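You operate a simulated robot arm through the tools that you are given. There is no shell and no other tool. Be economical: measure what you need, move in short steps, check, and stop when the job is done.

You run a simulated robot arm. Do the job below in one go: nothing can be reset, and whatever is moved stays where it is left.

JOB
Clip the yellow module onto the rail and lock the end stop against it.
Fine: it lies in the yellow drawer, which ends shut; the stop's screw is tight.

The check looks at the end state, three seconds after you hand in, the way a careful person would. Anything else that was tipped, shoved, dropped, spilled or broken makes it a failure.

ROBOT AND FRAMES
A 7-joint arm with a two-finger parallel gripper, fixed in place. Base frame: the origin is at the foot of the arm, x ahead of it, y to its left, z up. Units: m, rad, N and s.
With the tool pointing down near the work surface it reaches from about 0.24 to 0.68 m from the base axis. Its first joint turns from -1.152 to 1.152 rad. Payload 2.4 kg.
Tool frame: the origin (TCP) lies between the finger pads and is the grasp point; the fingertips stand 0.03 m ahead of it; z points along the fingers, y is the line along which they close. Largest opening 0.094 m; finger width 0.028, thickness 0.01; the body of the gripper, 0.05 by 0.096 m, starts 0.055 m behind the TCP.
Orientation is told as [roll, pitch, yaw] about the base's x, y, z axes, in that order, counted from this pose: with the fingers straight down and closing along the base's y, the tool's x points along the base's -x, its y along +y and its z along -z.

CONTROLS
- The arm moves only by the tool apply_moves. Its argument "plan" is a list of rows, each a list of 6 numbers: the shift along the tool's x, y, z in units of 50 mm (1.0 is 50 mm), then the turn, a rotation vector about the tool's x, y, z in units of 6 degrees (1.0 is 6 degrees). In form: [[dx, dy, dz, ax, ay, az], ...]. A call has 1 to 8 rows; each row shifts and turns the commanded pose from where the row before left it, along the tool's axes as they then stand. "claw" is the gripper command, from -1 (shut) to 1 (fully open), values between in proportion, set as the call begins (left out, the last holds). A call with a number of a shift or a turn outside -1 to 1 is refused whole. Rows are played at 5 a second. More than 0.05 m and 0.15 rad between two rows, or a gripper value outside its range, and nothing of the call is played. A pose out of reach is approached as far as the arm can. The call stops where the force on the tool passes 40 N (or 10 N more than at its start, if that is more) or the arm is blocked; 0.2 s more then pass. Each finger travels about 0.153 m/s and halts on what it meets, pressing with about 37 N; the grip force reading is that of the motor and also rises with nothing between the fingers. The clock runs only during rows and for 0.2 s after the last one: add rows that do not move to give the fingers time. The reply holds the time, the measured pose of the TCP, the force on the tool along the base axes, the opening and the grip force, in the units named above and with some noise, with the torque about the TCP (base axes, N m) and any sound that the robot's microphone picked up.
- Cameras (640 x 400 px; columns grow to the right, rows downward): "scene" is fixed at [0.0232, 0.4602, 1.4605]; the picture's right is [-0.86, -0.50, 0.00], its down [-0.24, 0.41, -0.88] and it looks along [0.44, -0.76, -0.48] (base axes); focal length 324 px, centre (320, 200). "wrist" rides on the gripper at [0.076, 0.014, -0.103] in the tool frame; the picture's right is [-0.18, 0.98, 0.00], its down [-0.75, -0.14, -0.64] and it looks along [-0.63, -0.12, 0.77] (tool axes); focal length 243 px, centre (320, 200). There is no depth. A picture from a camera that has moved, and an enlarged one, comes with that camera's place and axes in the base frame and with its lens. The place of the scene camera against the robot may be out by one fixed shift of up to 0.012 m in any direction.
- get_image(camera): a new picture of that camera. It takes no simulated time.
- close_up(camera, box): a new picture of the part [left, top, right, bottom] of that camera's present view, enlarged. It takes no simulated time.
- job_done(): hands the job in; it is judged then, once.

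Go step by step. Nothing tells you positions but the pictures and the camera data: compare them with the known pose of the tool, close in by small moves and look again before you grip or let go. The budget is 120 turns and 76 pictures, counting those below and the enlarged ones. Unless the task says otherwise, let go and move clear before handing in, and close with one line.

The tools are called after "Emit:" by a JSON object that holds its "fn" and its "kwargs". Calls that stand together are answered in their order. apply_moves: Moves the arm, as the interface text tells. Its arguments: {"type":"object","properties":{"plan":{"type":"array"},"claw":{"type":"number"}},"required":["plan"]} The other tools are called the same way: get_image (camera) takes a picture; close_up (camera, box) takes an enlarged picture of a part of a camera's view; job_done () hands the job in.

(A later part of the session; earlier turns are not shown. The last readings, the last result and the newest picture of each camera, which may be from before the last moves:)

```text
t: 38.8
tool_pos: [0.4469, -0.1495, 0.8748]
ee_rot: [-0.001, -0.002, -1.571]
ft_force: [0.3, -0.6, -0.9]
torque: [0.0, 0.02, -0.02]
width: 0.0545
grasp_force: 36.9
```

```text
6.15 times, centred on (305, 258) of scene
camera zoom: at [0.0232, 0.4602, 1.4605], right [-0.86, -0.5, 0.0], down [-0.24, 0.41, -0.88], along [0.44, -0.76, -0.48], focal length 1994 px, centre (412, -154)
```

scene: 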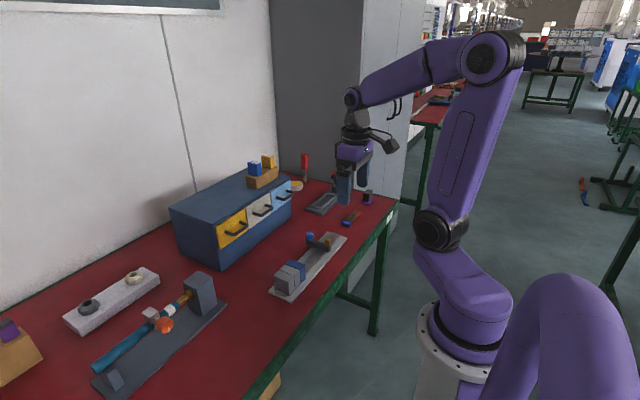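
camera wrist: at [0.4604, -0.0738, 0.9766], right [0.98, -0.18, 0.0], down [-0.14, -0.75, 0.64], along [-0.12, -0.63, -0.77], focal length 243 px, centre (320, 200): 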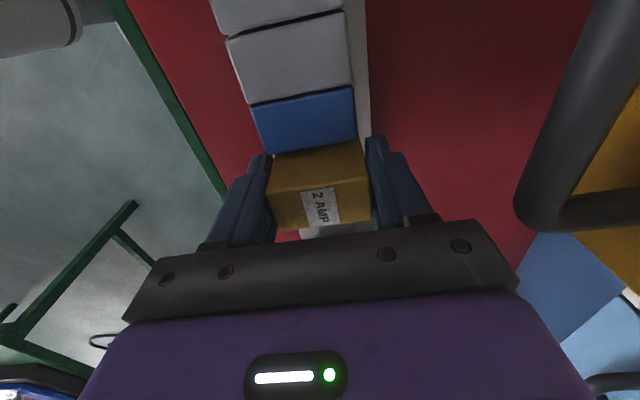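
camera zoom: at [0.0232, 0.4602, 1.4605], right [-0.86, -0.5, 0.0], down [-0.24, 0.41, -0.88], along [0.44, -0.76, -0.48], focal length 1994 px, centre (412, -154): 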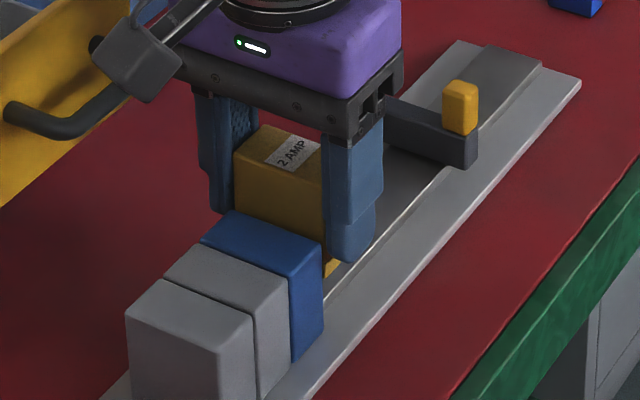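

Emit:
{"fn": "close_up", "kwargs": {"camera": "wrist", "box": [230, 75, 390, 205]}}

```text
3.08 times, centred on (310, 140) of wrist
camera zoom: at [0.4604, -0.0738, 0.9766], right [0.98, -0.18, 0.0], down [-0.14, -0.75, 0.64], along [-0.12, -0.63, -0.77], focal length 746 px, centre (351, 385)
```

zoom: 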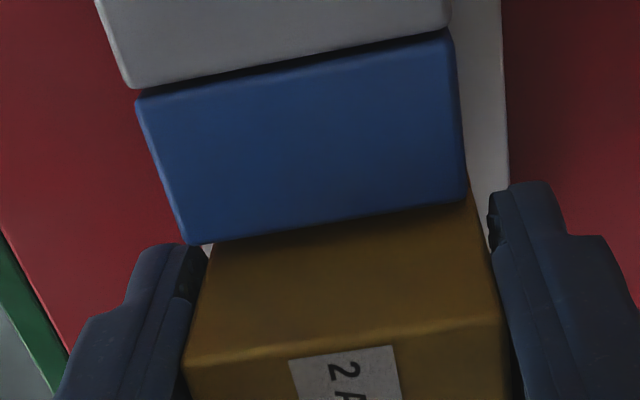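

The yellow module sits about 1.5 mm too far in +x, with a gap of roughly 6 mm. I'll correct both and lower a bit.

Emit:
{"fn": "apply_moves", "kwargs": {"plan": [[0.09, -0.03, 0, 0, 0, 0], [0, 0, 0.16, 0, 0, 0], [0, 0, 0, 0, 0, 0]]}}

Emit:
{"fn": "close_up", "kwargs": {"camera": "wrist", "box": [230, 75, 390, 205]}}

```text
t: 39.6
tool_pos: [0.4446, -0.1456, 0.8677]
ee_rot: [0.0, -0.002, -1.572]
ft_force: [-0.1, -5.5, 0.2]
torque: [-0.05, -0.01, 0.07]
width: 0.0543
grasp_force: 36.9
```

```text
3.08 times, centred on (310, 140) of wrist
camera zoom: at [0.4584, -0.0696, 0.9691], right [0.98, -0.19, 0.0], down [-0.14, -0.75, 0.64], along [-0.12, -0.63, -0.77], focal length 746 px, centre (351, 385)
```

zoom: 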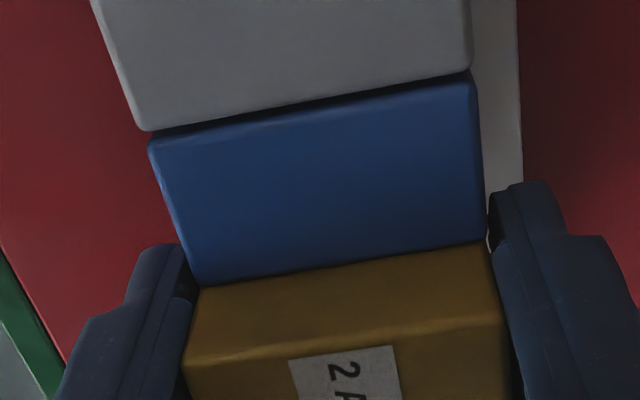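

There's light contact with the blue module (5.5 N). I'll back off about 1 mm and press down step by step.

Emit:
{"fn": "apply_moves", "kwargs": {"plan": [[-0.03, 0, 0, 0, 0, 0], [0, 0, 0.1, 0, 0, 0], [0, 0, 0.1, 0, 0, 0], [0, 0, 0, 0, 0, 0]]}}

```text
t: 40.3
tool_pos: [0.4445, -0.1459, 0.8634]
ee_rot: [0.001, -0.002, -1.571]
ft_force: [-4.0, 0.9, 10.1]
torque: [0.1, 0.1, 0.04]
width: 0.0548
grasp_force: 37.3
stopped in row 3: the force on the tool passed its limit at 54 N (the readings are from after the stop); the commanded pose is now the measured one
```

The feet touch the rail lips. I'll press more slowly to see whether they snap on.

Emit:
{"fn": "apply_moves", "kwargs": {"plan": [[0, 0, 0.02, 0, 0, 0], [0, 0, 0.02, 0, 0, 0], [0, 0, 0.02, 0, 0, 0], [0, 0, 0.02, 0, 0, 0], [0, 0, 0.02, 0, 0, 0], [0, 0, 0, 0, 0, 0]]}}

Emit:
{"fn": "close_up", "kwargs": {"camera": "scene", "box": [270, 225, 340, 290]}}

```text
t: 41.7
tool_pos: [0.4448, -0.1466, 0.859]
ee_rot: [0.003, -0.004, -1.572]
ft_force: [-6.6, -10.8, 4.7]
torque: [0.09, 0.1, 0.15]
width: 0.0545
grasp_force: 37.0
```

```text
6.15 times, centred on (305, 258) of scene
camera zoom: at [0.0229, 0.46, 1.4606], right [-0.86, -0.5, 0.0], down [-0.24, 0.41, -0.88], along [0.44, -0.76, -0.48], focal length 1994 px, centre (412, -154)
```

zoom: 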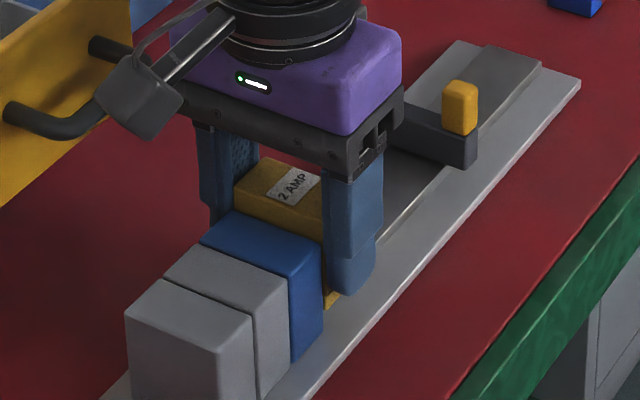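

Emit:
{"fn": "apply_moves", "kwargs": {"plan": [[-0.025, -0.015, 0, 0, 0, 0], [0, 0, 0.03, 0, 0, 0], [0, 0, 0.03, 0, 0, 0], [0, 0, 0.03, 0, 0, 0], [0, 0, 0.03, 0, 0, 0], [0, 0, 0, 0, 0, 0]]}}

```text
t: 43.1
tool_pos: [0.4457, -0.1482, 0.8522]
ee_rot: [0.002, -0.003, -1.568]
ft_force: [2.4, -1.3, -0.3]
torque: [0.02, 0.05, -0.04]
width: 0.0543
grasp_force: 36.9
```

Emit:
{"fn": "apply_moves", "kwargs": {"plan": [[0, 0, 0.03, 0, 0, 0], [0, 0, 0.03, 0, 0, 0], [0, 0, 0.03, 0, 0, 0], [0, 0, 0.03, 0, 0, 0], [0, 0, 0, 0, 0, 0]]}}

Emit:
{"fn": "close_up", "kwargs": {"camera": "scene", "box": [270, 225, 340, 290]}}

Emit:
{"fn": "close_up", "kwargs": {"camera": "wrist", "box": [230, 75, 390, 205]}}

```text
t: 44.3
tool_pos: [0.4448, -0.1485, 0.8477]
ee_rot: [0.003, -0.003, -1.571]
ft_force: [-4.4, -0.7, 25.1]
torque: [0.04, 0.15, -0.03]
width: 0.0545
grasp_force: 37.6
```

```text
6.15 times, centred on (305, 258) of scene
camera zoom: at [0.0227, 0.4603, 1.4605], right [-0.86, -0.5, 0.0], down [-0.24, 0.41, -0.88], along [0.44, -0.76, -0.48], focal length 1994 px, centre (412, -154)
```

zoom: 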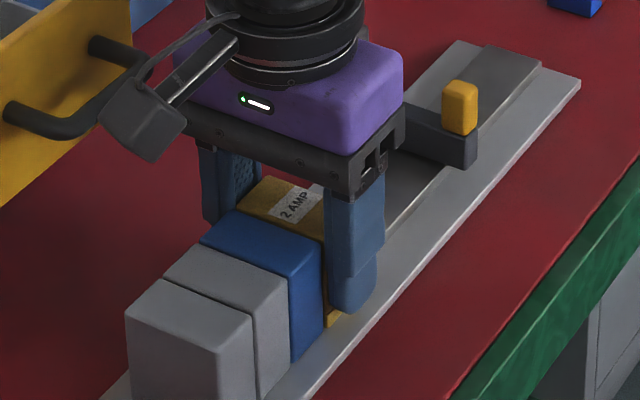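

```text
3.08 times, centred on (310, 140) of wrist
camera zoom: at [0.4578, -0.0715, 0.9487], right [0.98, -0.18, 0.0], down [-0.14, -0.75, 0.64], along [-0.12, -0.63, -0.76], focal length 746 px, centre (351, 385)
```

zoom: 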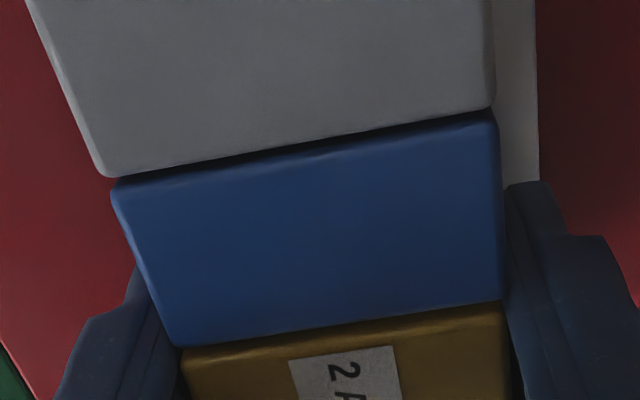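

Force is building and the tops are nearly level. Pressing on in finer steps to get the snap.

Emit:
{"fn": "apply_moves", "kwargs": {"plan": [[0, 0, 0.015, 0, 0, 0], [0, 0, 0.015, 0, 0, 0], [0, 0, 0.015, 0, 0, 0], [0, 0, 0.015, 0, 0, 0], [0, 0, 0, 0, 0, 0]]}}

```text
t: 45.5
tool_pos: [0.4442, -0.1473, 0.8434]
ee_rot: [0.002, -0.005, -1.571]
ft_force: [-2.9, -1.8, 29.1]
torque: [0.08, 0.09, -0.09]
width: 0.0543
grasp_force: 36.9
```

Emit:
{"fn": "close_up", "kwargs": {"camera": "scene", "box": [270, 225, 340, 290]}}

Emit:
{"fn": "close_up", "kwargs": {"camera": "wrist", "box": [220, 90, 420, 230]}}

```text
6.15 times, centred on (305, 258) of scene
camera zoom: at [0.0227, 0.4603, 1.4605], right [-0.86, -0.5, 0.0], down [-0.24, 0.41, -0.88], along [0.44, -0.76, -0.48], focal length 1994 px, centre (412, -154)
```

zoom: 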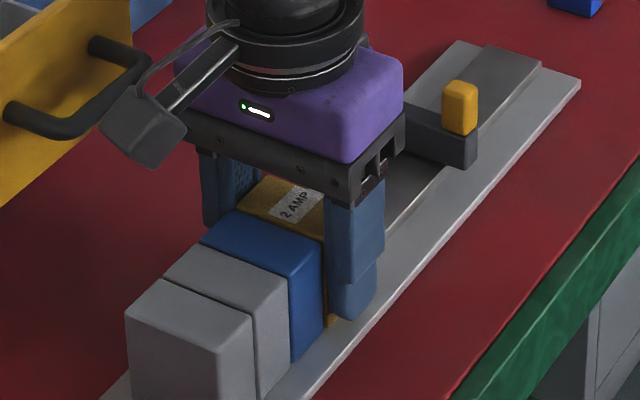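

```text
2.86 times, centred on (320, 160) of wrist
camera zoom: at [0.4578, -0.0714, 0.9448], right [0.98, -0.18, 0.0], down [-0.14, -0.75, 0.64], along [-0.12, -0.63, -0.76], focal length 693 px, centre (320, 314)
```

zoom: 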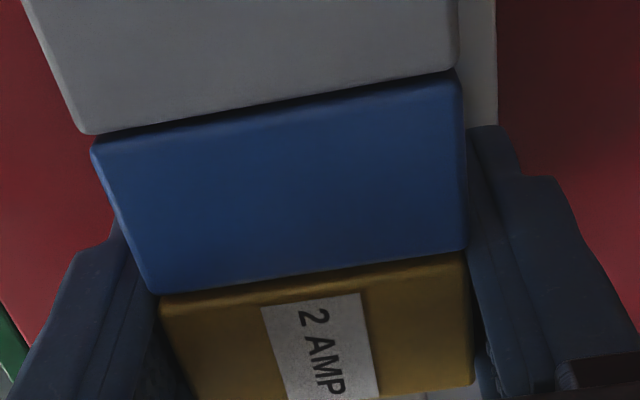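

The grip appears to have slid a few mm down the module, which sits about level with its neighbour. I'll release, rise, and check, then press from above with closed fingers.

Emit:
{"fn": "apply_moves", "kwargs": {"plan": [[0, 0, 0, 0, 0, 0], [0, 0, -0.3, 0, 0, 0], [0, 0, -0.8, 0, 0, 0], [0, 0, -0.8, 0, 0, 0], [0, 0, 0, 0, 0, 0]], "claw": 0.5}}

Emit:
{"fn": "close_up", "kwargs": {"camera": "scene", "box": [270, 225, 340, 290]}}

Emit:
{"fn": "get_image", "kwargs": {"camera": "wrist"}}

```text
t: 46.7
tool_pos: [0.4438, -0.1488, 0.9382]
ee_rot: [0.002, -0.003, -1.571]
ft_force: [-0.2, 0.4, 0.1]
torque: [0.0, -0.01, 0.01]
width: 0.0702
grasp_force: 0.1
```

```text
6.15 times, centred on (305, 258) of scene
camera zoom: at [0.0232, 0.4602, 1.4605], right [-0.86, -0.5, 0.0], down [-0.24, 0.41, -0.88], along [0.44, -0.76, -0.48], focal length 1994 px, centre (412, -154)
```

zoom: 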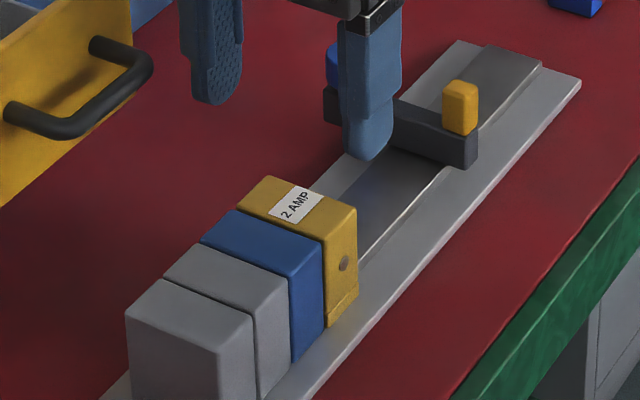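

```text
26 pictures are left
camera wrist: at [0.4574, -0.0723, 1.0402], right [0.98, -0.18, 0.0], down [-0.14, -0.75, 0.64], along [-0.12, -0.63, -0.77], focal length 243 px, centre (320, 200)
```

wrist: 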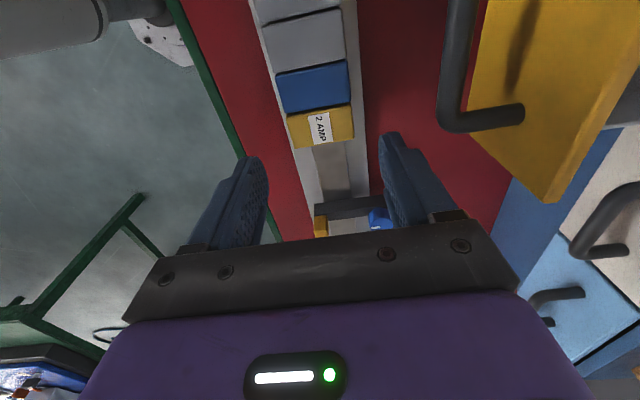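

The module stands on the rail about level with its neighbours, and it has screws on both ends, so it is symmetric. I'll press on its top with closed fingers to be sure it has snapped in.

Emit:
{"fn": "apply_moves", "kwargs": {"plan": [[-0.05, 0, 0, 0, 0, 0], [0, 0, 0.35, 0, 0, 0], [0, 0, 0.25, 0, 0, 0], [0, 0, 0.1, 0, 0, 0]], "claw": -1}}

Emit:
{"fn": "apply_moves", "kwargs": {"plan": [[0, 0, 0.03, 0, 0, 0], [0, 0, 0.03, 0, 0, 0], [0, 0, 0.03, 0, 0, 0], [0, 0, 0.03, 0, 0, 0], [0, 0, 0.03, 0, 0, 0], [0, 0, 0.03, 0, 0, 0]]}}

```text
t: 47.7
tool_pos: [0.4435, -0.15, 0.9024]
ee_rot: [0.004, -0.003, -1.57]
ft_force: [-0.6, 0.5, -1.3]
torque: [-0.02, 0.0, -0.02]
width: 0.0
grasp_force: 32.8
```

```text
t: 49.1
tool_pos: [0.445, -0.1496, 0.8937]
ee_rot: [0.001, -0.003, -1.571]
ft_force: [-0.2, 1.1, 0.8]
torque: [0.0, 0.04, 0.01]
width: 0.0
grasp_force: 32.9
```

Emit:
{"fn": "apply_moves", "kwargs": {"plan": [[0, 0, 0.02, 0, 0, 0], [0, 0, 0.02, 0, 0, 0], [0, 0, 0.02, 0, 0, 0], [0, 0, 0.02, 0, 0, 0], [0, 0, 0.02, 0, 0, 0], [0, 0, 0.02, 0, 0, 0], [0, 0, 0.02, 0, 0, 0], [0, 0, 0.02, 0, 0, 0]]}}

```text
t: 50.7
tool_pos: [0.4456, -0.151, 0.8894]
ee_rot: [0.001, -0.002, -1.571]
ft_force: [-5.0, 2.2, 13.6]
torque: [0.05, 0.18, 0.02]
width: 0.0
grasp_force: 33.2
stopped in row 7: the force on the tool passed its limit at 45 N (the readings are from after the stop); the commanded pose is now the measured one
```

The closed tips reach the yellow top at TCP≈0.889. For comparison I'll touch the top of the blue module lightly the same way.

Emit:
{"fn": "apply_moves", "kwargs": {"plan": [[0, 0, -0.2, 0, 0, 0], [0.54, 0, 0, 0, 0, 0], [0, 0, 0.1, 0, 0, 0], [0, 0, 0, 0, 0, 0]]}}

Emit:
{"fn": "apply_moves", "kwargs": {"plan": [[0, 0, 0.02, 0, 0, 0], [0, 0, 0.02, 0, 0, 0], [0, 0, 0.02, 0, 0, 0], [0, 0, 0, 0, 0, 0]]}}

```text
t: 51.7
tool_pos: [0.4465, -0.1234, 0.8935]
ee_rot: [0.003, -0.005, -1.57]
ft_force: [0.4, -0.1, -0.6]
torque: [-0.01, -0.03, 0.0]
width: 0.0002
grasp_force: 33.1
```

```text
t: 52.7
tool_pos: [0.4455, -0.1234, 0.8909]
ee_rot: [0.005, -0.005, -1.571]
ft_force: [0.5, 0.4, 0.8]
torque: [0.0, 0.01, -0.03]
width: 0.0001
grasp_force: 33.0
```

Emit:
{"fn": "apply_moves", "kwargs": {"plan": [[0, 0, 0.015, 0, 0, 0], [0, 0, 0.015, 0, 0, 0], [0, 0, 0, 0, 0, 0]]}}

```text
t: 53.5
tool_pos: [0.4453, -0.1238, 0.8903]
ee_rot: [0.005, -0.004, -1.57]
ft_force: [-8.9, -1.2, 27.8]
torque: [0.37, 0.3, 0.21]
width: 0.0
grasp_force: 32.7
```

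Both tops are at the same height (about 0.890 at contact), so the module is fully seated. Next I'll rise and push the yellow drawer shut by its handle, to clear the space for the stop.

Emit:
{"fn": "apply_moves", "kwargs": {"plan": [[0, 0, -1, 0, 0, 0], [0.48, 0, 0, 0, 0, 0], [0, 0.5, 0, 0, 0, 0], [0, 0.5, 0, 0, 0, 0], [0, 0.5, 0, 0, 0, 0], [0, 0.5, 0, 0, 0, 0], [0, 0.5, 0, 0, 0, 0]]}}

Emit:
{"fn": "apply_moves", "kwargs": {"plan": [[0, 0.2, 0, 0, 0, 0], [0, 0.15, 0, 0, 0, 0], [0, 0.1, 0, 0, 0, 0], [0, 0.05, 0, 0, 0, 0], [0, 0.05, 0, 0, 0, 0], [0, 0, 0, 0, 0, 0]]}}

Emit:
{"fn": "get_image", "kwargs": {"camera": "scene"}}

```text
t: 55.1
tool_pos: [0.5715, -0.0996, 0.9404]
ee_rot: [0.005, -0.003, -1.57]
ft_force: [-0.5, 0.1, -0.5]
torque: [0.0, 0.03, 0.04]
width: 0.0001
grasp_force: 33.1
```

```text
t: 56.5
tool_pos: [0.5973, -0.0977, 0.9397]
ee_rot: [0.005, -0.002, -1.571]
ft_force: [0.6, 0.7, 0.2]
torque: [0.01, -0.02, -0.02]
width: 0.0
grasp_force: 33.5
```

```text
25 pictures are left
```

scene: 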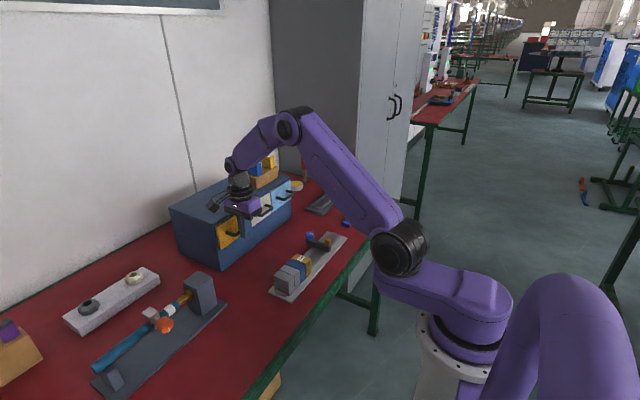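

Emit:
{"fn": "apply_moves", "kwargs": {"plan": [[0, 0.04, 0, 0, 0, 0], [0, 0.04, 0, 0, 0, 0], [0, 0.04, 0, 0, 0, 0], [0, 0.04, 0, 0, 0, 0], [0, 0.04, 0, 0, 0, 0], [0, 0.04, 0, 0, 0, 0], [0, 0, 0, 0, 0, 0]]}}

Emit:
{"fn": "close_up", "kwargs": {"camera": "scene", "box": [190, 190, 300, 270]}}

```text
t: 57.7
tool_pos: [0.6015, -0.0977, 0.9401]
ee_rot: [-0.02, 0.0, -1.57]
ft_force: [-12.6, 1.2, 9.5]
torque: [0.14, 0.03, 0.16]
width: 0.0
grasp_force: 32.8
stopped in row 6: the force on the tool passed its limit at 43 N (the readings are from after the stop); the commanded pose is now the measured one
```

```text
5.00 times, centred on (245, 230) of scene
camera zoom: at [0.0226, 0.4603, 1.4605], right [-0.86, -0.5, 0.0], down [-0.24, 0.41, -0.88], along [0.44, -0.76, -0.48], focal length 1620 px, centre (695, 50)
```

zoom: 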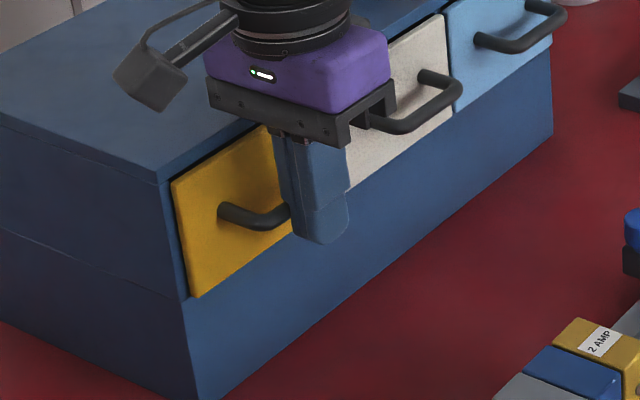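

The drawer is shut. I'll back away and go behind the end stop (its -y side).

Emit:
{"fn": "apply_moves", "kwargs": {"plan": [[0, -0.6, 0, 0, 0.19, 0], [-0.81, -0.508, 0, 0, 0, 0], [-0.81, -0.508, 0, 0, 0, 0], [-0.81, -0.508, 0, 0, 0, 0], [-0.81, -0.508, 0, 0, 0, 0], [-0.81, -0.508, 0, 0, 0, 0], [0, 0, 0.5, 0, 0, 0], [0, 0, 0, 0, 0, 0]]}}

Emit:
{"fn": "get_image", "kwargs": {"camera": "wrist"}}

Emit:
{"fn": "close_up", "kwargs": {"camera": "scene", "box": [280, 205, 360, 275]}}

```text
t: 59.5
tool_pos: [0.4454, -0.2993, 0.9141]
ee_rot: [-0.015, 0.021, -1.57]
ft_force: [0.1, -0.1, -1.1]
torque: [-0.01, -0.02, -0.02]
width: 0.0
grasp_force: 32.8
```

```text
23 pictures are left
camera wrist: at [0.4612, -0.2261, 1.0176], right [0.98, -0.18, -0.02], down [-0.13, -0.77, 0.63], along [-0.13, -0.62, -0.78], focal length 243 px, centre (320, 200)
```

wrist: 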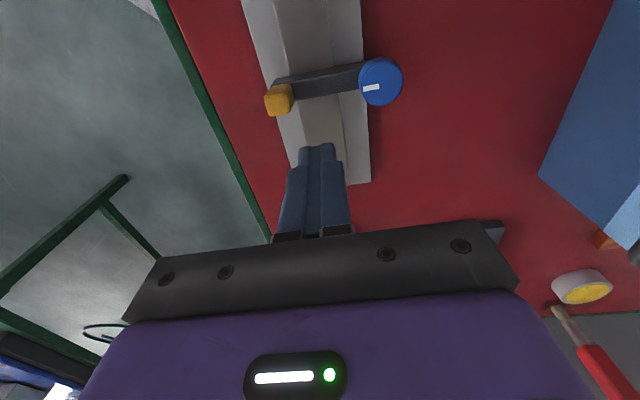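

```text
5.71 times, centred on (320, 240) of scene
camera zoom: at [0.0232, 0.4602, 1.4605], right [-0.86, -0.5, 0.0], down [-0.24, 0.41, -0.88], along [0.44, -0.76, -0.48], focal length 1852 px, centre (320, -29)
```

zoom: 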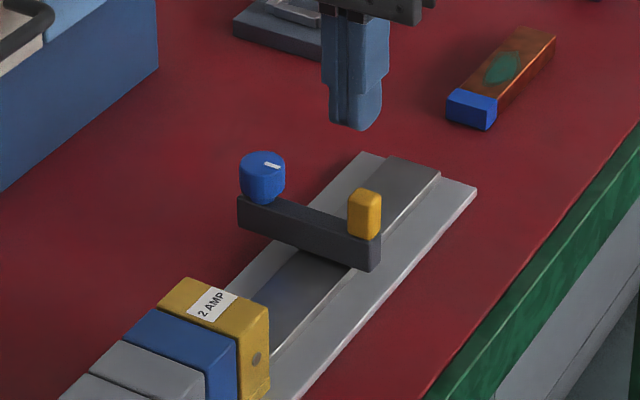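

The stop's rear face is at y≈-0.275. I'll straighten the tool, lower the tips behind the bar, and push it toward the module gently.

Emit:
{"fn": "apply_moves", "kwargs": {"plan": [[0, 0, 0, -0.16, -0.19, 0], [0, 0, 0.5, 0, 0, 0], [0, 0, 0.5, 0, 0, 0], [0, 0, 0, 0, 0, 0]]}}

Emit:
{"fn": "apply_moves", "kwargs": {"plan": [[0.1, 0, 0, 0, 0, 0], [0.1, 0, 0, 0, 0, 0], [0.1, 0, 0, 0, 0, 0], [0.1, 0, 0, 0, 0, 0], [0.1, 0, 0, 0, 0, 0]]}}

Emit:
{"fn": "close_up", "kwargs": {"camera": "scene", "box": [280, 205, 360, 275]}}

```text
t: 60.5
tool_pos: [0.4473, -0.3009, 0.8652]
ee_rot: [0.002, -0.002, -1.57]
ft_force: [0.2, 0.3, -1.2]
torque: [0.01, -0.02, -0.02]
width: 0.0
grasp_force: 33.3
```

```text
t: 61.7
tool_pos: [0.4474, -0.2753, 0.8629]
ee_rot: [0.001, 0.0, -1.57]
ft_force: [0.2, -1.5, -0.2]
torque: [-0.02, 0.01, 0.01]
width: 0.0001
grasp_force: 33.2
```

```text
5.71 times, centred on (320, 240) of scene
camera zoom: at [0.0232, 0.4602, 1.4605], right [-0.86, -0.5, 0.0], down [-0.24, 0.41, -0.88], along [0.44, -0.76, -0.48], focal length 1852 px, centre (320, -29)
```

zoom: 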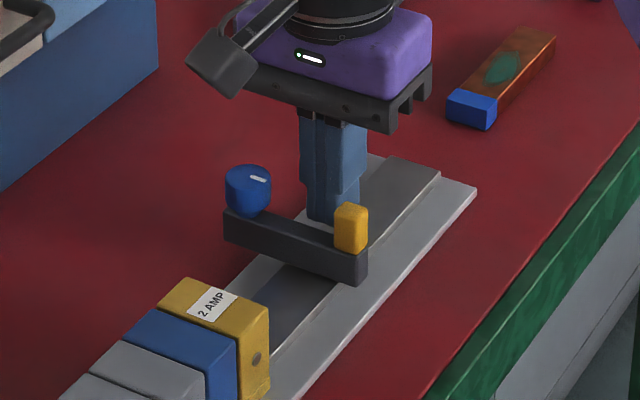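

It slides freely. I'll keep pushing, more slowly near the module.

Emit:
{"fn": "apply_moves", "kwargs": {"plan": [[0.25, 0, 0, 0, 0, 0], [0.25, 0, 0, 0, 0, 0], [0.25, 0, 0, 0, 0, 0], [0.25, 0, 0, 0, 0, 0], [0.25, 0, 0, 0, 0, 0], [0.2, 0, 0, 0, 0, 0], [0, 0, 0, 0, 0, 0]]}}

Emit:
{"fn": "apply_moves", "kwargs": {"plan": [[0.03, 0, 0, 0, 0, 0], [0.03, 0, 0, 0, 0, 0], [0.03, 0, 0, 0, 0, 0], [0.03, 0, 0, 0, 0, 0], [0.03, 0, 0, 0, 0, 0], [0, 0, 0, 0, 0, 0]]}}

Emit:
{"fn": "close_up", "kwargs": {"camera": "scene", "box": [270, 215, 350, 285]}}

```text
t: 63.3
tool_pos: [0.4458, -0.204, 0.8635]
ee_rot: [0.002, -0.002, -1.572]
ft_force: [-0.3, -0.6, -0.1]
torque: [0.0, 0.0, -0.01]
width: 0.0002
grasp_force: 33.3
```

```text
t: 64.7
tool_pos: [0.4467, -0.1969, 0.8634]
ee_rot: [0.003, -0.001, -1.572]
ft_force: [0.1, -0.3, -0.5]
torque: [-0.03, -0.04, 0.04]
width: 0.0001
grasp_force: 33.4
```

```text
5.71 times, centred on (310, 250) of scene
camera zoom: at [0.0232, 0.4602, 1.4605], right [-0.86, -0.5, 0.0], down [-0.24, 0.41, -0.88], along [0.44, -0.76, -0.48], focal length 1852 px, centre (377, -86)
```

zoom: 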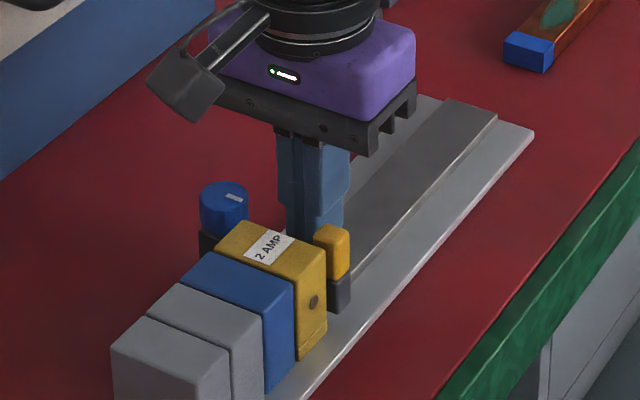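

Emit:
{"fn": "apply_moves", "kwargs": {"plan": [[0.03, 0, 0, 0, 0, 0], [0.03, 0, 0, 0, 0, 0], [0.03, 0, 0, 0, 0, 0], [0.03, 0, 0, 0, 0, 0], [0, 0, 0, 0, 0, 0]]}}

Emit:
{"fn": "apply_moves", "kwargs": {"plan": [[0.02, 0, 0, 0, 0, 0], [0.02, 0, 0, 0, 0, 0], [0, 0, 0, 0, 0, 0]]}}

```text
t: 65.9
tool_pos: [0.4449, -0.1917, 0.8625]
ee_rot: [0.004, 0.0, -1.573]
ft_force: [-1.7, -17.0, -6.2]
torque: [-0.55, -0.09, 0.04]
width: 0.0001
grasp_force: 32.7
```

```text
t: 66.7
tool_pos: [0.4458, -0.1917, 0.8637]
ee_rot: [0.003, 0.0, -1.575]
ft_force: [-1.2, -32.9, -11.3]
torque: [-1.06, 0.1, 0.06]
width: 0.0002
grasp_force: 33.3
```

The stop is hard against the module (33 N). I'll back off, rise and look at the knob and the contact.

Emit:
{"fn": "apply_moves", "kwargs": {"plan": [[-0.3, 0, 0, 0, 0, 0], [0, 0, -0.8, 0, 0, 0], [0, 0, -0.6, 0, 0, 0], [0, 0.94, 0, 0, 0, 0], [0.3, 0, 0, 0, 0, 0], [0, 0, 0, 0, 0, 0]], "claw": -0.1}}

Emit:
{"fn": "get_image", "kwargs": {"camera": "wrist"}}

Emit:
{"fn": "close_up", "kwargs": {"camera": "scene", "box": [270, 225, 340, 290]}}

```text
t: 68.1
tool_pos: [0.4943, -0.1887, 0.9335]
ee_rot: [0.002, 0.0, -1.569]
ft_force: [-0.8, -0.2, 0.5]
torque: [0.0, -0.03, 0.0]
width: 0.0425
grasp_force: 0.1
```

```text
19 pictures are left
camera wrist: at [0.5071, -0.1128, 1.0351], right [0.98, -0.18, 0.0], down [-0.14, -0.75, 0.64], along [-0.12, -0.63, -0.77], focal length 243 px, centre (320, 200)
```

wrist: 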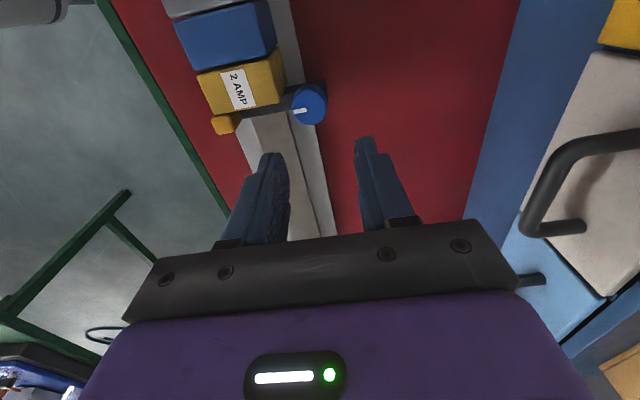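

```text
6.15 times, centred on (305, 258) of scene
camera zoom: at [0.0232, 0.4602, 1.4605], right [-0.86, -0.5, 0.0], down [-0.24, 0.41, -0.88], along [0.44, -0.76, -0.48], focal length 1994 px, centre (412, -154)
```

zoom: 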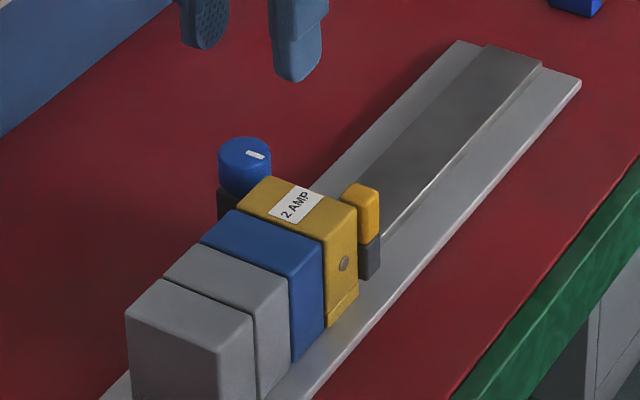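

The stop is against the module, with the knob at about (0.489, -0.167). I'll touch the knob's top lightly with closed fingers to get its exact height, because the fingers must turn clear above the module (its top is at tip z≈0.860).

Emit:
{"fn": "apply_moves", "kwargs": {"plan": [[0.44, -0.1, 0, 0, 0, 0], [0, 0, 0.5, 0, 0, 0], [0, 0, 0.1, 0, 0, 0], [0, 0, 0, 0, 0, 0]], "claw": -1}}

Emit:
{"fn": "apply_moves", "kwargs": {"plan": [[0, 0, 0.02, 0, 0, 0], [0, 0, 0.02, 0, 0, 0], [0, 0, 0.02, 0, 0, 0], [0, 0, 0, 0, 0, 0]]}}

```text
t: 69.1
tool_pos: [0.4883, -0.1663, 0.9033]
ee_rot: [0.0, -0.003, -1.572]
ft_force: [0.7, -0.6, 0.3]
torque: [0.01, -0.03, 0.02]
width: 0.0001
grasp_force: 32.6
```

```text
t: 70.1
tool_pos: [0.4873, -0.1663, 0.9011]
ee_rot: [0.002, -0.003, -1.57]
ft_force: [0.1, -1.0, -0.2]
torque: [-0.02, 0.01, -0.02]
width: 0.0003
grasp_force: 32.9
```

Emit:
{"fn": "apply_moves", "kwargs": {"plan": [[0, 0, 0.02, 0, 0, 0], [0, 0, 0.02, 0, 0, 0], [0, 0, 0, 0, 0, 0]]}}

Emit:
{"fn": "apply_moves", "kwargs": {"plan": [[0, 0, 0.02, 0, 0, 0], [0, 0, 0.02, 0, 0, 0], [0, 0, 0, 0, 0, 0]]}}

```text
t: 70.9
tool_pos: [0.4867, -0.1646, 0.8991]
ee_rot: [0.001, -0.001, -1.57]
ft_force: [-0.1, 1.0, 0.3]
torque: [-0.02, 0.0, -0.04]
width: 0.0
grasp_force: 33.0
```

```text
t: 71.7
tool_pos: [0.487, -0.1657, 0.8971]
ee_rot: [0.002, -0.003, -1.569]
ft_force: [-0.1, 0.1, 0.3]
torque: [-0.01, 0.02, 0.04]
width: 0.0
grasp_force: 32.2
```

Emit:
{"fn": "apply_moves", "kwargs": {"plan": [[0, 0, 0.02, 0, 0, 0], [0, 0, 0.02, 0, 0, 0], [0, 0, 0, 0, 0, 0]]}}

Emit:
{"fn": "apply_moves", "kwargs": {"plan": [[0, 0, 0.02, 0, 0, 0], [0, 0, 0, 0, 0, 0]]}}

```text
t: 72.5
tool_pos: [0.4868, -0.1662, 0.8929]
ee_rot: [0.002, -0.003, -1.569]
ft_force: [0.0, -0.3, -0.1]
torque: [0.01, -0.05, 0.01]
width: 0.0002
grasp_force: 33.4
```

```text
t: 73.1
tool_pos: [0.4868, -0.1656, 0.892]
ee_rot: [0.001, 0.0, -1.57]
ft_force: [0.6, -0.1, 0.0]
torque: [0.0, 0.04, 0.01]
width: 0.0
grasp_force: 33.5
```

Emit:
{"fn": "apply_moves", "kwargs": {"plan": [[0, 0, 0.02, 0, 0, 0], [0, 0, 0.02, 0, 0, 0], [0, 0, 0, 0, 0, 0]]}}

Emit:
{"fn": "apply_moves", "kwargs": {"plan": [[0, 0, 0.02, 0, 0, 0], [0, 0, 0.02, 0, 0, 0], [0, 0, 0, 0, 0, 0]]}}

Emit:
{"fn": "close_up", "kwargs": {"camera": "scene", "box": [285, 225, 335, 265]}}

```text
t: 73.9
tool_pos: [0.4886, -0.1658, 0.891]
ee_rot: [0.001, -0.002, -1.568]
ft_force: [0.3, 0.6, -0.6]
torque: [-0.03, 0.0, -0.02]
width: 0.0001
grasp_force: 32.9
```

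```text
t: 74.9
tool_pos: [0.4881, -0.1666, 0.89]
ee_rot: [0.001, -0.002, -1.57]
ft_force: [-4.7, 0.0, 7.8]
torque: [0.01, 0.16, -0.01]
width: 0.0003
grasp_force: 32.4
stopped in row 3: the force on the tool passed its limit at 41 N (the readings are from after the stop); the commanded pose is now the measured one
```

```text
10.00 times, centred on (310, 245) of scene
camera zoom: at [0.0229, 0.4603, 1.4605], right [-0.86, -0.5, 0.0], down [-0.24, 0.41, -0.88], along [0.44, -0.76, -0.48], focal length 3241 px, centre (420, -250)
```

zoom: 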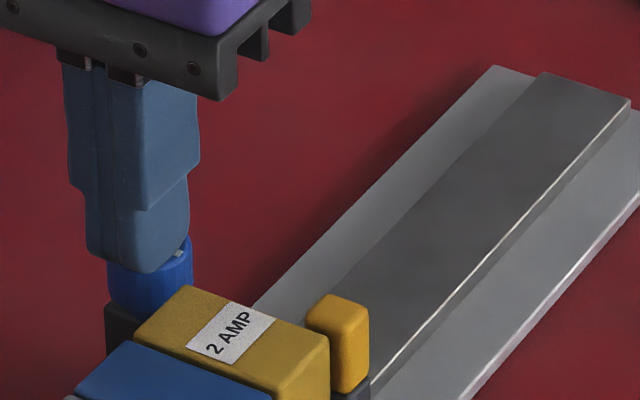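

The knob's top is level with the modules, so the fingers have to work in the space beside the module, over about a quarter turn with a slightly offset grip. I'll rise, turn the gripper back, and look at the knob.

Emit:
{"fn": "apply_moves", "kwargs": {"plan": [[0, 0, -0.9, 0, 0, 0], [0, 0, 0, 0, 0, -1], [0, 0, 0, 0, 0, -1], [0, 0, 0, 0, 0, -1], [0, 0, 0, 0, 0, -1], [0, 0, 0, 0, 0, -1], [0, 0, 0, 0, 0, -1], [0, 0, 0, 0, 0, -1]], "claw": -0.1}}

Emit:
{"fn": "apply_moves", "kwargs": {"plan": [[0, 0, 0, 0, 0, -1], [0, 0, 0, 0, 0, -1], [0, 0, 0, 0, 0, -1], [0, 0, 0, 0, 0, -1], [0, 0, 0, 0, 0, -1], [0, 0, 0, 0, 0, -1], [0, 0, 0, 0, 0, -1], [0, 0, 0, 0, 0, -1]]}}

Emit:
{"fn": "apply_moves", "kwargs": {"plan": [[0.3, 0, 0, 0, 0, -1], [0, 0, 0, 0, 0, -1], [0, 0, 0, 0, 0, 0]]}}

Emit:
{"fn": "get_image", "kwargs": {"camera": "wrist"}}

```text
t: 76.7
tool_pos: [0.4881, -0.1667, 0.9341]
ee_rot: [0.0, -0.002, -0.835]
ft_force: [0.1, 0.4, 0.4]
torque: [0.01, -0.01, 0.03]
width: 0.0423
grasp_force: 0.1
```

```text
t: 78.5
tool_pos: [0.4877, -0.1672, 0.9346]
ee_rot: [-0.003, -0.002, 0.002]
ft_force: [0.2, -0.2, 0.6]
torque: [-0.01, -0.01, 0.03]
width: 0.0423
grasp_force: 0.0
```

```text
t: 79.3
tool_pos: [0.4735, -0.1673, 0.9348]
ee_rot: [-0.002, -0.001, 0.213]
ft_force: [0.1, 0.3, -0.5]
torque: [-0.01, 0.02, 0.01]
width: 0.0423
grasp_force: 0.0
```

```text
16 pictures are left
camera wrist: at [0.3947, -0.1696, 1.0366], right [-0.03, 1.0, 0.0], down [0.77, 0.02, 0.64], along [0.64, 0.01, -0.77], focal length 243 px, centre (320, 200)
```

wrist: 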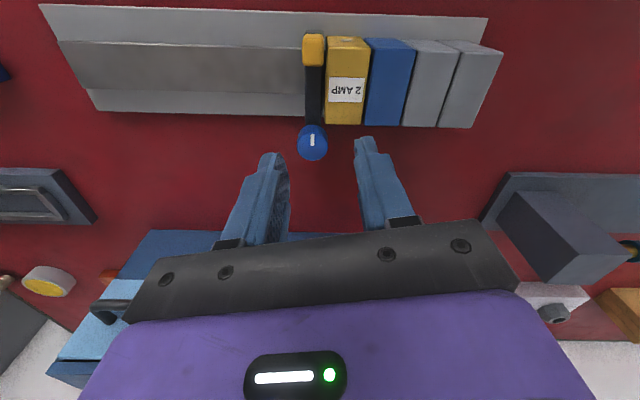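

Estimates place the knob near (0.484, -0.169), level with the module top. I'll move above it with a slight offset away from the module and check before lowering.

Emit:
{"fn": "apply_moves", "kwargs": {"plan": [[-0.327, -0.05, 0, 0, 0, 0], [0, 0, 0.7, 0, 0, 0], [0, 0, 0, 0, 0, 0]]}}

Emit:
{"fn": "close_up", "kwargs": {"camera": "wrist", "box": [230, 80, 410, 220]}}

Emit:
{"fn": "close_up", "kwargs": {"camera": "scene", "box": [280, 220, 340, 270]}}

```text
t: 80.1
tool_pos: [0.4901, -0.1672, 0.8998]
ee_rot: [0.0, -0.002, 0.209]
ft_force: [0.5, 0.0, 0.2]
torque: [0.03, 0.03, 0.02]
width: 0.0424
grasp_force: 0.0
```

```text
2.86 times, centred on (320, 150) of wrist
camera zoom: at [0.4117, -0.1686, 1.0007], right [-0.02, 1.0, 0.0], down [0.77, 0.02, 0.64], along [0.64, 0.01, -0.77], focal length 693 px, centre (320, 343)
```

zoom: 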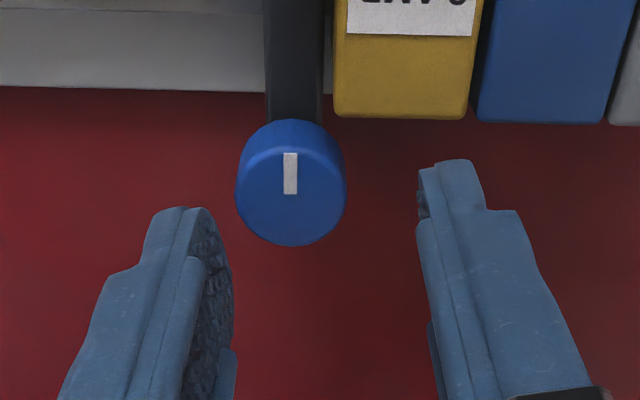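

```text
8.00 times, centred on (310, 245) of scene
camera zoom: at [0.0232, 0.4602, 1.4605], right [-0.86, -0.5, 0.0], down [-0.24, 0.41, -0.88], along [0.44, -0.76, -0.48], focal length 2592 px, centre (400, -160)
```

zoom: 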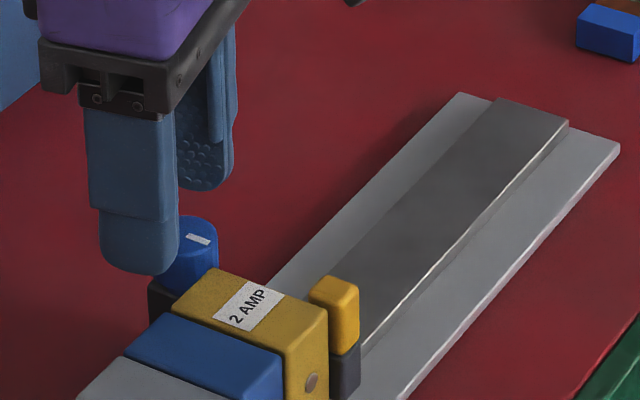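

In this view the knob centre is about 5 mm further toward -y than the gripper centre. I'll correct and lower the open fingers around it.

Emit:
{"fn": "apply_moves", "kwargs": {"plan": [[-0.022, -0.078, 0, 0, 0, 0], [0, 0, 0.2, 0, 0, 0], [0, 0, 0.18, 0, 0, 0], [0, 0, 0, 0, 0, 0]]}}

Emit:
{"fn": "close_up", "kwargs": {"camera": "wrist", "box": [230, 80, 410, 220]}}

```text
t: 81.1
tool_pos: [0.4923, -0.1695, 0.8813]
ee_rot: [-0.002, -0.003, 0.209]
ft_force: [0.3, 0.2, 0.4]
torque: [0.02, 0.05, -0.01]
width: 0.0422
grasp_force: 0.1
```

```text
2.86 times, centred on (320, 150) of wrist
camera zoom: at [0.414, -0.1719, 0.983], right [-0.02, 1.0, 0.0], down [0.77, 0.02, 0.64], along [0.64, 0.01, -0.77], focal length 693 px, centre (320, 343)
```

zoom: 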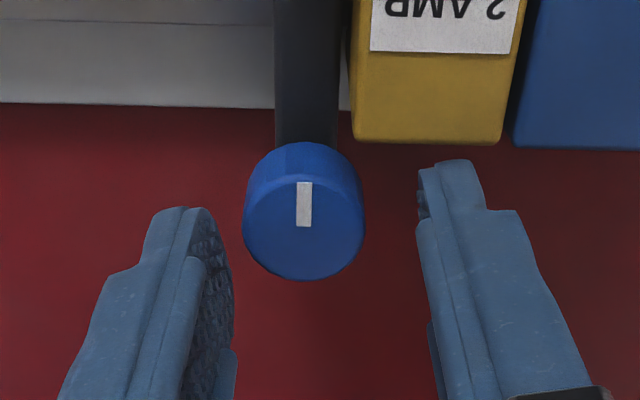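

The fingers straddle the knob. I'll close on it, adding a small push toward the module.

Emit:
{"fn": "apply_moves", "kwargs": {"plan": [[0.04, 0, 0, 0, 0, 0], [0, 0, 0, 0, 0, 0]]}}

Emit:
{"fn": "apply_moves", "kwargs": {"plan": [[0, 0, 0, 0, 0, 0], [0, 0, 0, 0, 0, 0], [0, 0, 0, 0, 0, 0]], "claw": -1}}

Emit:
{"fn": "apply_moves", "kwargs": {"plan": [[0, 0.03, 0, 0, 0, 0], [0, 0, 0, 0, 0, 0]]}}

```text
t: 81.7
tool_pos: [0.4899, -0.1703, 0.8808]
ee_rot: [-0.002, -0.001, 0.209]
ft_force: [0.3, 0.0, -0.5]
torque: [0.0, 0.01, 0.0]
width: 0.0423
grasp_force: 0.1
```

```text
t: 82.5
tool_pos: [0.4913, -0.1715, 0.8826]
ee_rot: [-0.003, -0.002, 0.208]
ft_force: [-0.3, -2.9, -3.1]
torque: [-0.01, -0.43, 0.0]
width: 0.0248
grasp_force: 44.6
```

```text
t: 83.1
tool_pos: [0.4901, -0.1719, 0.8807]
ee_rot: [-0.003, -0.004, 0.208]
ft_force: [7.2, -13.5, -4.4]
torque: [-0.5, 0.58, 0.01]
width: 0.0249
grasp_force: 45.3
```

The knob is held (width 0.0249) and pushed against the module with 13 N. Now I turn clockwise, watching the torque.

Emit:
{"fn": "apply_moves", "kwargs": {"plan": [[0, -0.0125, 0, 0, 0, 1], [0, -0.0125, 0, 0, 0, 1], [0, -0.0125, 0, 0, 0, 1], [0, -0.0125, 0, 0, 0, 1]]}}

Emit:
{"fn": "apply_moves", "kwargs": {"plan": [[0, -0.0125, 0, 0, 0, 1], [0, -0.0125, 0, 0, 0, 1], [0, -0.0125, 0, 0, 0, 1], [0, -0.0125, 0, 0, 0, 1]]}}

```text
t: 84.1
tool_pos: [0.491, -0.1701, 0.882]
ee_rot: [-0.001, -0.003, -0.214]
ft_force: [1.9, -13.9, 6.0]
torque: [-0.59, -1.0, 0.0]
width: 0.0246
grasp_force: 45.2
```

```text
t: 85.1
tool_pos: [0.4903, -0.1713, 0.8816]
ee_rot: [-0.001, -0.005, -0.631]
ft_force: [17.8, -6.9, -2.4]
torque: [0.23, 0.11, -0.02]
width: 0.025
grasp_force: 44.8
```

Emit:
{"fn": "apply_moves", "kwargs": {"plan": [[-0.013, -0.003, 0, 0, 0, 1], [0, -0.0125, 0, 0, 0, 1], [0, -0.0125, 0, 0, 0, 1], [0, 0, 0, 0, 0, 0]]}}

Emit:
{"fn": "apply_moves", "kwargs": {"plan": [[0, -0.0125, 0, 0, 0, 1], [0, -0.0125, 0, 0, 0, 1], [0, -0.0125, 0, 0, 0, 1], [0, 0, 0, 0, 0, 0]]}}

Emit:
{"fn": "close_up", "kwargs": {"camera": "scene", "box": [280, 220, 340, 270]}}

```text
t: 86.1
tool_pos: [0.4903, -0.1749, 0.8808]
ee_rot: [0.001, -0.005, -0.943]
ft_force: [15.5, 0.8, 11.9]
torque: [1.02, 0.3, -0.04]
width: 0.0249
grasp_force: 44.9
```

```text
t: 87.1
tool_pos: [0.4889, -0.1764, 0.8815]
ee_rot: [0.005, -0.004, -1.261]
ft_force: [21.1, 1.6, 0.0]
torque: [0.24, -0.39, -0.06]
width: 0.0248
grasp_force: 45.3
```

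```text
8.00 times, centred on (310, 245) of scene
camera zoom: at [0.0237, 0.4603, 1.4605], right [-0.86, -0.5, 0.0], down [-0.24, 0.41, -0.88], along [0.44, -0.76, -0.48], focal length 2592 px, centre (400, -160)
```

zoom: 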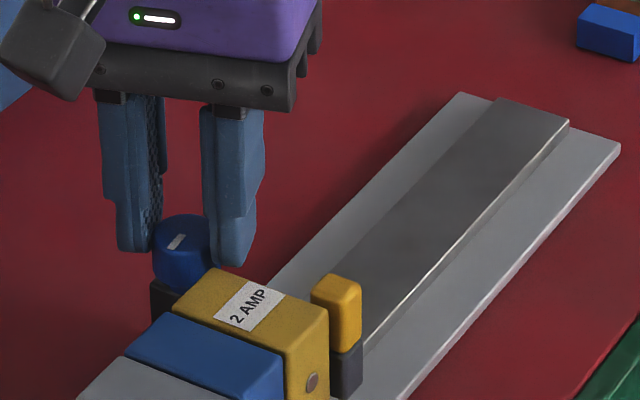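

The knob turned by about 84° (the mark moved) and the torque is still low. I'll release, lift, turn back and take another stroke.

Emit:
{"fn": "apply_moves", "kwargs": {"plan": [[0, 0, 0, 0, 0, 0], [0, 0, -0.36, 0, 0, 0], [0, 0.0125, 0, 0, 0, -1], [0, 0.0125, 0, 0, 0, -1], [0, 0.0125, 0, 0, 0, -1], [0, 0.0125, 0, 0, 0, -1], [0, 0.0125, 0, 0, 0, -1], [0, 0.0125, 0, 0, 0, -1]], "claw": -0.2}}

Emit:
{"fn": "apply_moves", "kwargs": {"plan": [[0, 0.0125, 0, 0, 0, -1], [0, 0.0125, 0, 0, 0, -1], [0, 0.0125, 0, 0, 0, -1], [0, 0.0125, 0, 0, 0, -1], [0, 0.0125, 0, 0, 0, -1], [0, 0.0125, 0, 0, 0, -1], [0, 0.0125, 0, 0, 0, -1], [-0.024, 0.0075, 0, 0, 0, -1]]}}

Emit:
{"fn": "close_up", "kwargs": {"camera": "wrist", "box": [230, 80, 410, 220]}}

```text
t: 88.9
tool_pos: [0.4907, -0.1738, 0.8994]
ee_rot: [-0.001, 0.0, -0.626]
ft_force: [-0.6, -0.8, -0.7]
torque: [0.0, 0.0, 0.01]
width: 0.0376
grasp_force: 0.1
```

```text
t: 90.7
tool_pos: [0.4921, -0.1697, 0.8983]
ee_rot: [-0.002, -0.001, 0.211]
ft_force: [0.6, -0.4, -0.2]
torque: [0.01, 0.0, 0.01]
width: 0.0376
grasp_force: 0.0
```

```text
2.86 times, centred on (320, 150) of wrist
camera zoom: at [0.4142, -0.1712, 1.001], right [-0.03, 1.0, 0.0], down [0.77, 0.02, 0.64], along [0.64, 0.02, -0.77], focal length 693 px, centre (320, 343)
```

zoom: 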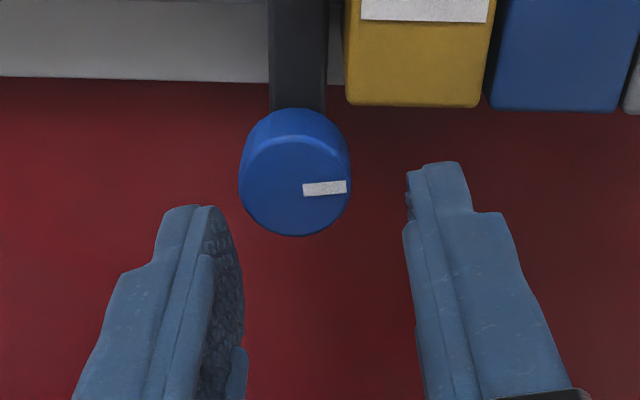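

The stroke dragged the stop back about 1 mm. For this one I'll centre the grip better, close, push the stop against the module again, and hold that push while turning.

Emit:
{"fn": "apply_moves", "kwargs": {"plan": [[0, -0.06, 0, 0, 0, 0], [0, 0, 0.36, 0, 0, 0], [0, 0, 0, 0, 0, 0]]}}

Emit:
{"fn": "apply_moves", "kwargs": {"plan": [[0, 0, 0, 0, 0, 0], [0, 0, 0, 0, 0, 0], [0, 0.04, 0, 0, 0, 0], [0, 0, 0, 0, 0, 0]], "claw": -1}}

```text
t: 91.5
tool_pos: [0.4949, -0.1721, 0.881]
ee_rot: [-0.001, -0.002, 0.209]
ft_force: [-0.5, 0.3, 0.9]
torque: [-0.02, 0.0, -0.04]
width: 0.0376
grasp_force: 0.1
```

```text
t: 92.5
tool_pos: [0.495, -0.1689, 0.8816]
ee_rot: [-0.003, -0.003, 0.21]
ft_force: [6.5, -2.5, -0.6]
torque: [0.01, 0.27, 0.04]
width: 0.0248
grasp_force: 45.2
```

Emit:
{"fn": "apply_moves", "kwargs": {"plan": [[0, 0.02, 0, 0, 0, 0], [0, 0.015, 0, 0, 0, 0], [0, 0, 0, 0, 0, 0]]}}

```text
t: 93.3
tool_pos: [0.4944, -0.169, 0.8802]
ee_rot: [-0.006, -0.004, 0.208]
ft_force: [16.4, -13.5, -15.3]
torque: [-0.2, -0.39, 0.1]
width: 0.0248
grasp_force: 44.2
```

Emit:
{"fn": "apply_moves", "kwargs": {"plan": [[-0.015, -0.0125, 0, 0, 0, 1], [0, -0.0125, 0, 0, 0, 1], [0, -0.0125, 0, 0, 0, 1], [0, -0.0125, 0, 0, 0, 1]]}}

```text
t: 94.3
tool_pos: [0.4936, -0.1723, 0.8814]
ee_rot: [0.0, -0.008, -0.216]
ft_force: [10.2, -23.4, -11.7]
torque: [-0.58, -0.58, 0.12]
width: 0.0251
grasp_force: 45.1
```

Emit:
{"fn": "apply_moves", "kwargs": {"plan": [[0, -0.0125, 0, 0, 0, 1], [0, -0.0125, 0, 0, 0, 1], [0, -0.0125, 0, 0, 0, 1]]}}

Emit:
{"fn": "apply_moves", "kwargs": {"plan": [[0.0, -0.005, 0, 0, 0, 1], [0.0, -0.005, 0, 0, 0, 1], [0, -0.005, 0, 0, 0, 1]]}}

```text
t: 95.1
tool_pos: [0.494, -0.1743, 0.8817]
ee_rot: [0.001, -0.004, -0.526]
ft_force: [9.4, -20.5, -19.9]
torque: [-0.76, -0.95, 0.11]
width: 0.025
grasp_force: 44.8
```

```text
t: 95.9
tool_pos: [0.492, -0.1758, 0.8808]
ee_rot: [0.001, -0.003, -0.842]
ft_force: [3.0, -24.7, -18.8]
torque: [-1.03, -0.59, 0.08]
width: 0.0248
grasp_force: 44.9
```

Emit:
{"fn": "apply_moves", "kwargs": {"plan": [[0, -0.01, 0, 0, 0, 1], [0, -0.01, 0, 0, 0, 1]]}}

Emit:
{"fn": "apply_moves", "kwargs": {"plan": [[0, -0.01, 0, 0, 0, 1], [0, -0.01, 0, 0, 0, 1]]}}

Emit:
{"fn": "close_up", "kwargs": {"camera": "scene", "box": [280, 220, 340, 270]}}

```text
t: 96.5
tool_pos: [0.4917, -0.1755, 0.8814]
ee_rot: [0.001, -0.003, -1.054]
ft_force: [3.4, -25.2, -17.9]
torque: [-0.77, -0.24, 0.05]
width: 0.0251
grasp_force: 45.0
```

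```text
t: 97.1
tool_pos: [0.4905, -0.1763, 0.881]
ee_rot: [0.001, -0.003, -1.262]
ft_force: [-3.3, -23.4, -7.7]
torque: [-1.19, -0.17, 0.11]
width: 0.025
grasp_force: 44.8
```

```text
8.00 times, centred on (310, 245) of scene
camera zoom: at [0.0232, 0.4596, 1.4607], right [-0.86, -0.5, 0.0], down [-0.24, 0.41, -0.88], along [0.44, -0.76, -0.48], focal length 2592 px, centre (400, -160)
```

zoom: 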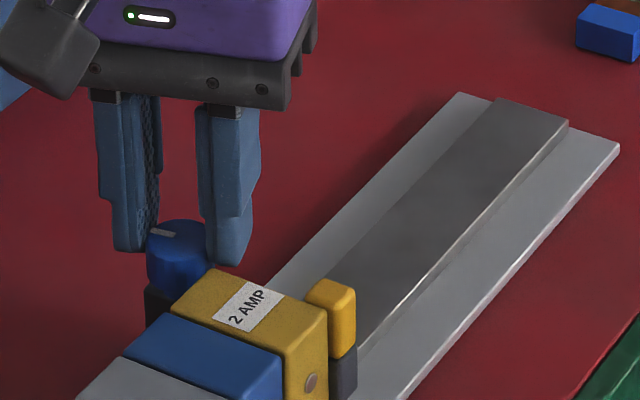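

The knob has now turned about 168° in all, with the stop held against the module at about 24 N. The torque isn't up yet, so I'll take another stroke.

Emit:
{"fn": "apply_moves", "kwargs": {"plan": [[0, 0, 0, 0, 0, 0], [0, 0, -0.36, 0, 0, 0], [0, 0.0125, 0, 0, 0, -1], [0, 0.0125, 0, 0, 0, -1], [0, 0.0125, 0, 0, 0, -1], [0, 0.0125, 0, 0, 0, -1], [0, 0.0125, 0, 0, 0, -1], [0, 0.0125, 0, 0, 0, -1]], "claw": -0.2}}

Emit:
{"fn": "apply_moves", "kwargs": {"plan": [[0, 0.0125, 0, 0, 0, -1], [0, 0.0125, 0, 0, 0, -1], [0, 0.0125, 0, 0, 0, -1], [0, 0.0125, 0, 0, 0, -1], [0, 0.0125, 0, 0, 0, -1], [0, 0.0125, 0, 0, 0, -1], [0, 0.0125, 0, 0, 0, -1], [0, 0.0125, 0, 0, 0, -1]]}}

Emit:
{"fn": "close_up", "kwargs": {"camera": "wrist", "box": [230, 80, 410, 220]}}

```text
t: 98.9
tool_pos: [0.4946, -0.1716, 0.8989]
ee_rot: [0.0, 0.0, -0.626]
ft_force: [0.0, -0.5, 0.6]
torque: [0.01, 0.0, -0.02]
width: 0.0375
grasp_force: 0.1
```

```text
t: 100.7
tool_pos: [0.495, -0.1669, 0.8988]
ee_rot: [-0.001, -0.001, 0.211]
ft_force: [-0.5, 0.1, 1.1]
torque: [-0.01, -0.03, 0.02]
width: 0.0376
grasp_force: 0.0
```

```text
2.86 times, centred on (320, 150) of wrist
camera zoom: at [0.4164, -0.1697, 1.001], right [-0.03, 1.0, 0.0], down [0.77, 0.02, 0.64], along [0.64, 0.02, -0.77], focal length 693 px, centre (320, 343)
```

zoom: 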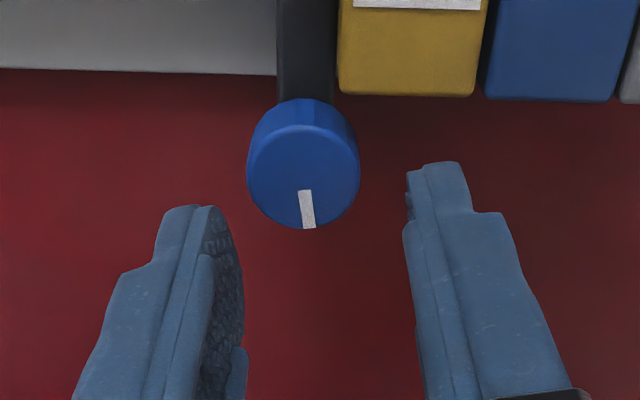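

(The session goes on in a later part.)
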